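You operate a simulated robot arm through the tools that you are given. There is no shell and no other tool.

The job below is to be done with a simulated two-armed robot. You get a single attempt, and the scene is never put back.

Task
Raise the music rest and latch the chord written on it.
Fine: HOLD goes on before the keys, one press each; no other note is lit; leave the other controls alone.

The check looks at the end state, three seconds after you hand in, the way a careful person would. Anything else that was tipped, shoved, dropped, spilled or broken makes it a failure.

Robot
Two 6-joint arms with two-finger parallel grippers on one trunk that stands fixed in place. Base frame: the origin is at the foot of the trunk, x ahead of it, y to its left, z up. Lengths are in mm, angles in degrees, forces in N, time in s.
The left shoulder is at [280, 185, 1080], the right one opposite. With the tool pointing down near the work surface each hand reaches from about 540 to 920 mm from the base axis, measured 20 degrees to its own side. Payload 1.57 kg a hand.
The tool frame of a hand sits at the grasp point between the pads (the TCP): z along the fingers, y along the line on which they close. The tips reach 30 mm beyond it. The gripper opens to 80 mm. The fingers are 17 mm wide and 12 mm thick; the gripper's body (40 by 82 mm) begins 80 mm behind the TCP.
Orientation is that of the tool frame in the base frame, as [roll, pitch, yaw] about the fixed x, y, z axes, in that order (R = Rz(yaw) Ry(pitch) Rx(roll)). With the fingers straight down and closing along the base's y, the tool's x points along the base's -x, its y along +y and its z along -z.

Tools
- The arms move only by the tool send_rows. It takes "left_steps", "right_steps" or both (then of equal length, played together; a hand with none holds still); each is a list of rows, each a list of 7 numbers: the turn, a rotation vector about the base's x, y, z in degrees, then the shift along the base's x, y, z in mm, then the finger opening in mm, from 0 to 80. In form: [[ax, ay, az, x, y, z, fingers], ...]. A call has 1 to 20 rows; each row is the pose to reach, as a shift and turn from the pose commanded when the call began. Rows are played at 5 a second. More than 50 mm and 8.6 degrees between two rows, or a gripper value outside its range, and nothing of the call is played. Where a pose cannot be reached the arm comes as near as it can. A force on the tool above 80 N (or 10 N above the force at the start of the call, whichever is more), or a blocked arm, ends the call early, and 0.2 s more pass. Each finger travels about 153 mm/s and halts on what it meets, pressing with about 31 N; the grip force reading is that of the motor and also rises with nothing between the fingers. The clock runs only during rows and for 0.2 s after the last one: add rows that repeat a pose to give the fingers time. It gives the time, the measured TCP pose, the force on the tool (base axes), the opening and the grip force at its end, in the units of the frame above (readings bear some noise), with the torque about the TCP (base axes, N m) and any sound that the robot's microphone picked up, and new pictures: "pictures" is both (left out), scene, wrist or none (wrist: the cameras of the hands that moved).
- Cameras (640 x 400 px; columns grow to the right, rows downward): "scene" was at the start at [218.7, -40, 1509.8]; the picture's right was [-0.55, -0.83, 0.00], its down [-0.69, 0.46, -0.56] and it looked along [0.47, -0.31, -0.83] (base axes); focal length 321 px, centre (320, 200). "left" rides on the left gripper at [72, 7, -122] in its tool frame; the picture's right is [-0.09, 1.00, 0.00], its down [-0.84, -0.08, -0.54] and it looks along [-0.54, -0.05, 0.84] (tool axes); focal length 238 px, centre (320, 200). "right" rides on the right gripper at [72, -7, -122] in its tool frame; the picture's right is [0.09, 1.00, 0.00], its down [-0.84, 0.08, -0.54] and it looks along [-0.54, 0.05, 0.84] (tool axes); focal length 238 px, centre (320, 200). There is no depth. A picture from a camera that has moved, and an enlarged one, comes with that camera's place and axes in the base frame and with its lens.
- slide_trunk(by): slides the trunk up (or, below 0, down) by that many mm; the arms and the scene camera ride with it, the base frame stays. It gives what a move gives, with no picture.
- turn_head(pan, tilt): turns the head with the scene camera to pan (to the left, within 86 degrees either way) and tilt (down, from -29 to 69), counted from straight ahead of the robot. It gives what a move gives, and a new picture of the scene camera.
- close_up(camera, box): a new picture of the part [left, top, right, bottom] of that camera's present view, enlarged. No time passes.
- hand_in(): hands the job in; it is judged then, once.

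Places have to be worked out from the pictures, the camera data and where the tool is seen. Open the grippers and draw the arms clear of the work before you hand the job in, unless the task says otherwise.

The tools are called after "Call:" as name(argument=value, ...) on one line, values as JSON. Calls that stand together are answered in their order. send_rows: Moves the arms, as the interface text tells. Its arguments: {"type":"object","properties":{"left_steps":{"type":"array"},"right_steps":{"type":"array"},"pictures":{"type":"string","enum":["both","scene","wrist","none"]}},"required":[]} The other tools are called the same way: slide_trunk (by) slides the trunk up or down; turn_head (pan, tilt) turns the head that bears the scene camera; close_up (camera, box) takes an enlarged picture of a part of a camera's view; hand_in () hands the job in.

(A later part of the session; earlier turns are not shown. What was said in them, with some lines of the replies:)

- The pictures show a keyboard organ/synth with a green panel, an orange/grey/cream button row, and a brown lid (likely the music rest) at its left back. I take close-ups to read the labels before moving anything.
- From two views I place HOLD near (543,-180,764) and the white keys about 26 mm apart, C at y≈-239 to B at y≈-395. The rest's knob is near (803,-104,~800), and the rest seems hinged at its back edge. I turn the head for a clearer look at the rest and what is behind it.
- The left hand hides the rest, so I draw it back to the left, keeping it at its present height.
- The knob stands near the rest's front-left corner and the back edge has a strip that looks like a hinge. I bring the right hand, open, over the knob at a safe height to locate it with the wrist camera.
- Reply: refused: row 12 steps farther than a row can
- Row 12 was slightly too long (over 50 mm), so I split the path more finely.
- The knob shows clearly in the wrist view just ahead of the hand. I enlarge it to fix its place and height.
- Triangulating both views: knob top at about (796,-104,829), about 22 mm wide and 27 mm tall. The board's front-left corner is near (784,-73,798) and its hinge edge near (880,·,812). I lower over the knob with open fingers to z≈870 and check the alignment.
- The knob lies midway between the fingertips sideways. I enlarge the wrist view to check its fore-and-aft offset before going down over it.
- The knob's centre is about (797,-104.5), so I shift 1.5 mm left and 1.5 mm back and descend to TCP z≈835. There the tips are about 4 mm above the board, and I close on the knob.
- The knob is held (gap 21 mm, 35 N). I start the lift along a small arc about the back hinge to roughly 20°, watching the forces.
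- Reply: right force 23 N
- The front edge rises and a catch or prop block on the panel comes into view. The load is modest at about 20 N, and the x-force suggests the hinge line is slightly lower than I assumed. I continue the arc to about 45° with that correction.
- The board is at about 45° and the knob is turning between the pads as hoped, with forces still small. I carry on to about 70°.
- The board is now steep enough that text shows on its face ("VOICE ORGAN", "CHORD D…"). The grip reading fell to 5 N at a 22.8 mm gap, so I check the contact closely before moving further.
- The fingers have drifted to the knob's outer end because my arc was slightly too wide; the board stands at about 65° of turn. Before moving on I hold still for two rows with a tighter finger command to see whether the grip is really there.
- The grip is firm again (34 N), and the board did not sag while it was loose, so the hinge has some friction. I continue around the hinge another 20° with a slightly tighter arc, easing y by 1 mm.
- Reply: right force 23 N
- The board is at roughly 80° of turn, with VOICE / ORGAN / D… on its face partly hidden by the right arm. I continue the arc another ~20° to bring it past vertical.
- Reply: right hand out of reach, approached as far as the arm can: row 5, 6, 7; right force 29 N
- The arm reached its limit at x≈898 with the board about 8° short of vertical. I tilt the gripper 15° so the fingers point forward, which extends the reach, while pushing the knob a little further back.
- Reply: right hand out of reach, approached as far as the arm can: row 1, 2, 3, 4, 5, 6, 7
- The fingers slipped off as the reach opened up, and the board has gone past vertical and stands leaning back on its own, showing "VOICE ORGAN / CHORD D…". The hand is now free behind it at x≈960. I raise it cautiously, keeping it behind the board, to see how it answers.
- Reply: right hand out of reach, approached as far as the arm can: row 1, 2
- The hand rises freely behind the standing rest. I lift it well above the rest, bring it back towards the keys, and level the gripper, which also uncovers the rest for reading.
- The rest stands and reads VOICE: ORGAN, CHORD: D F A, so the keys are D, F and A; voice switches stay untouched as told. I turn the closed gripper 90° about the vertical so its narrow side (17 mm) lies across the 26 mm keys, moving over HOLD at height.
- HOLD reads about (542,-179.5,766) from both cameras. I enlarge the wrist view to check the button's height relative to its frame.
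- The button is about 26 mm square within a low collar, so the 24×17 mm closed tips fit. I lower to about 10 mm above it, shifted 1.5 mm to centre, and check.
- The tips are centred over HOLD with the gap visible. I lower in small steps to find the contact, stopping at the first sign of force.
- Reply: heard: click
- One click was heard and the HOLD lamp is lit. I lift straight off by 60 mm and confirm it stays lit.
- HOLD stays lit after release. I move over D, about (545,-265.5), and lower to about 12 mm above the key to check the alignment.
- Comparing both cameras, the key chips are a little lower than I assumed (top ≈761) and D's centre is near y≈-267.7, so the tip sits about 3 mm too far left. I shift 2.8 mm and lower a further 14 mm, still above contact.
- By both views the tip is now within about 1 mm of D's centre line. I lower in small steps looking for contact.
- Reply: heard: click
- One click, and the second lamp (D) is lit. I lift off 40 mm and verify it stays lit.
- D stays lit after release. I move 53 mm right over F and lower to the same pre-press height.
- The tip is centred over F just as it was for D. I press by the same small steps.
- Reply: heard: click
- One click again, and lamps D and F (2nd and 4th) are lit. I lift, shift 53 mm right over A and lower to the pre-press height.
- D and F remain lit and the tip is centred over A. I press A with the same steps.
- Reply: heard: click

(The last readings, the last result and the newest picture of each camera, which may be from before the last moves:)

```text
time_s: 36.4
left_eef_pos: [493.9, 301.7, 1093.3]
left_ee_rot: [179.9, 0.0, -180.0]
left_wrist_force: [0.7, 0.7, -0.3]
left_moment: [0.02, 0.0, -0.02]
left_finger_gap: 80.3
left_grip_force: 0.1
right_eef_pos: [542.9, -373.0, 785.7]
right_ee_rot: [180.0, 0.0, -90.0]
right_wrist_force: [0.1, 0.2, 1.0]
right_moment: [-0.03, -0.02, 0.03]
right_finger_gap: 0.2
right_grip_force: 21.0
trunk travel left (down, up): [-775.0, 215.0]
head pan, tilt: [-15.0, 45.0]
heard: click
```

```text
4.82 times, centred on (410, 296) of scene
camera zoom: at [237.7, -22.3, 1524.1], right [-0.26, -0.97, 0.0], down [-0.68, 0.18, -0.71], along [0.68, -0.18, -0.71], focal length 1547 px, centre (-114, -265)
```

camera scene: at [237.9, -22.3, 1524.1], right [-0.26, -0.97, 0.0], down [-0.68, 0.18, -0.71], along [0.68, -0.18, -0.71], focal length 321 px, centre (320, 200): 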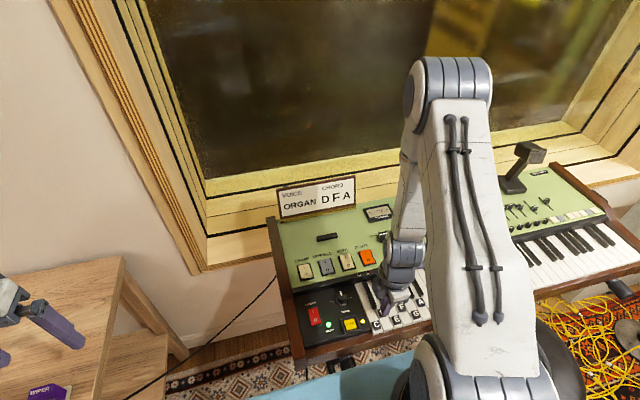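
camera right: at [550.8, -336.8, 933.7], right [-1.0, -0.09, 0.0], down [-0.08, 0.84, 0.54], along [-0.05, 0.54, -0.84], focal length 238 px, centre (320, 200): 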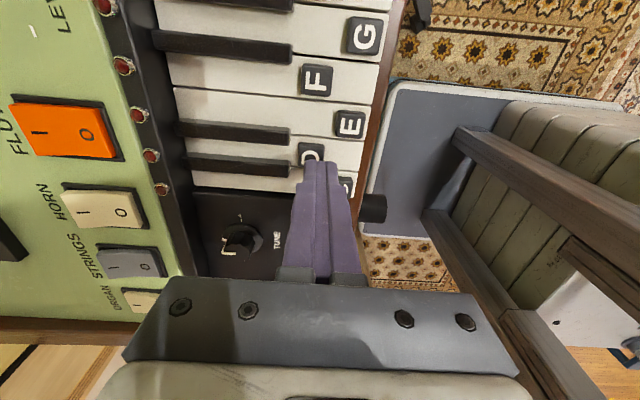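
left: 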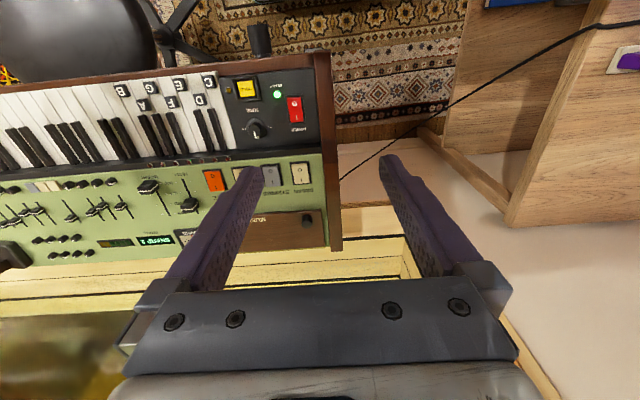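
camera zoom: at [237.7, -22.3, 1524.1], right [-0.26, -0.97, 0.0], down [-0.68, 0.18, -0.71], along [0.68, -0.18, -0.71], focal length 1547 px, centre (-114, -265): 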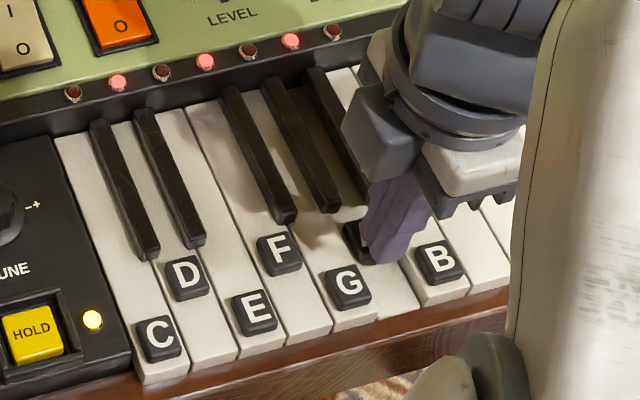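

Lamps D, F and A are lit and no other. I lift straight up, draw the right arm back to about its starting place, and open the gripper once high and clear.

Call:
send_rows(right_steps=[[0, 0, 0, 0, 0, 15, 0], [0, 0, 0, 0, 0, 60, 0], [0, 0, 0, 0, 0, 105, 0], [0, 0, 0, 0, 0, 150, 0], [0, 0, 0, 0, 0, 195, 0], [0, 0, 0, 0, 0, 240, 0], [0, 0, 0, 0, 0, 285, 0], [0, 0, 0, -35, -20, 305, 0], [0, 0, 0, -75, -40, 305, 20], [0, 0, 0, -110, -60, 305, 50], [0, 0, 0, -140, -80, 305, 80], [0, 0, 0, -140, -80, 305, 80]])

Call:
close_up(camera="scene", box=[260, 170, 500, 350])

Call:
close_up(camera="scene", box=[290, 255, 450, 355])

```text
time_s: 39.0
left_eef_pos: [494.2, 301.8, 1093.0]
left_ee_rot: [-180.0, 0.0, -179.9]
left_wrist_force: [0.1, 0.5, 0.6]
left_moment: [-0.01, 0.01, 0.03]
left_finger_gap: 80.0
left_grip_force: 0.0
right_eef_pos: [407.5, -453.1, 1090.0]
right_ee_rot: [179.9, 0.1, -90.0]
right_wrist_force: [-0.1, 0.2, 0.2]
right_moment: [-0.01, -0.03, 0.0]
right_finger_gap: 79.9
right_grip_force: 0.1
trunk travel left (down, up): [-775.0, 215.0]
head pan, tilt: [-15.0, 45.0]
camera scene: at [237.6, -22.4, 1524.1], right [-0.26, -0.97, 0.0], down [-0.68, 0.18, -0.71], along [0.68, -0.18, -0.71], focal length 321 px, centre (320, 200)
camera right: at [413.0, -526.2, 1212.8], right [-1.0, -0.09, 0.0], down [-0.08, 0.84, 0.54], along [-0.05, 0.54, -0.84], focal length 238 px, centre (320, 200)
```

scene: 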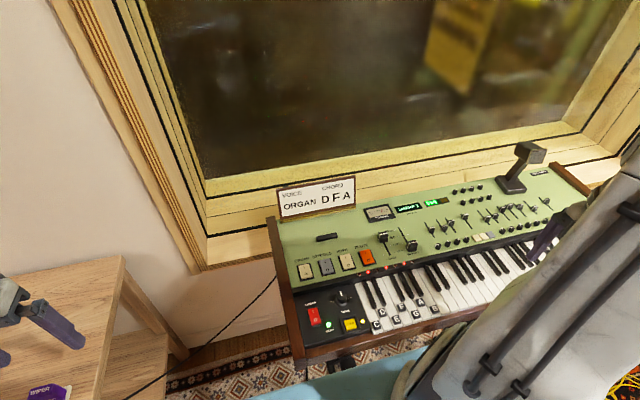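
right: 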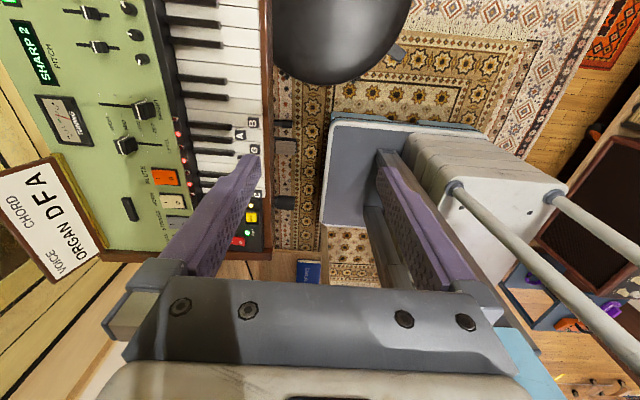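

```text
2.22 times, centred on (380, 260) of scene
camera zoom: at [237.6, -22.4, 1524.1], right [-0.26, -0.97, 0.0], down [-0.68, 0.18, -0.71], along [0.68, -0.18, -0.71], focal length 713 px, centre (187, 67)
```

zoom: 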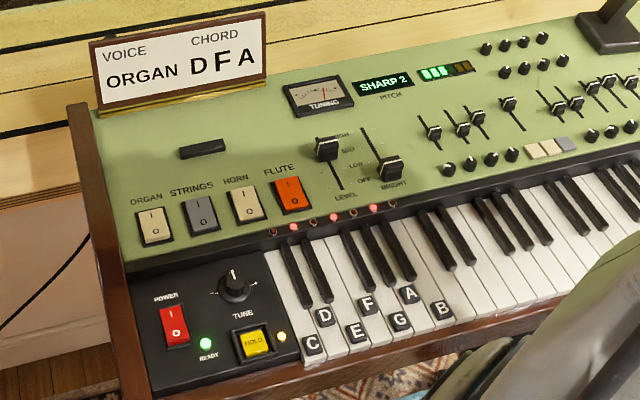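

```text
4.00 times, centred on (370, 305) of scene
camera zoom: at [237.6, -22.4, 1524.1], right [-0.26, -0.97, 0.0], down [-0.68, 0.18, -0.71], along [0.68, -0.18, -0.71], focal length 1284 px, centre (120, -220)
```

zoom: 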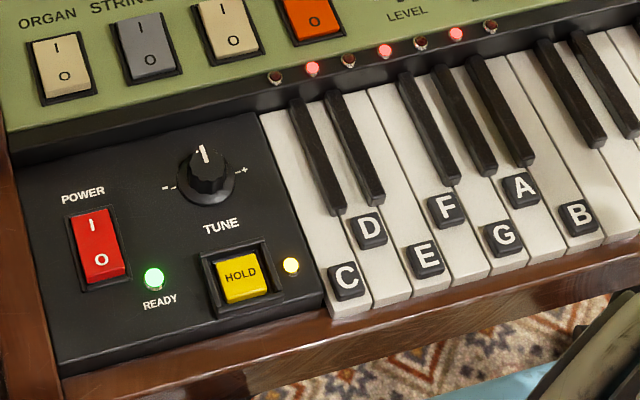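

The rest stands and HOLD is lit. D, F and A alone are lit, and the tune knob, switches and sliders look as they did at the start. Both grippers are open and clear, so I hand in.

Call:
hand_in()

```text
The job is handed in.
```

The music rest is up and standing on its own, and the chord written on it, D F A, is latched. I've handed the job in, but no result came back with it.

- **Order and presses:** I pressed HOLD first, then D, F and A. Each took one press with one click heard. In the last picture the HOLD lamp and the D, F and A lamps were lit, and no other note was.
- **The rest:** the fingers slipped off its knob at the very end of the lift. By then the board had gone past vertical, and it stayed up leaning back.
- **Other controls:** I touched nothing else. The rest also says "VOICE: ORGAN", but I left the voice switches alone as you asked. The tune knob and sliders look the same as at the start, and the pitch display still reads SHARP 2.
- **Arms:** both grippers are open and drawn clear of the keyboard.
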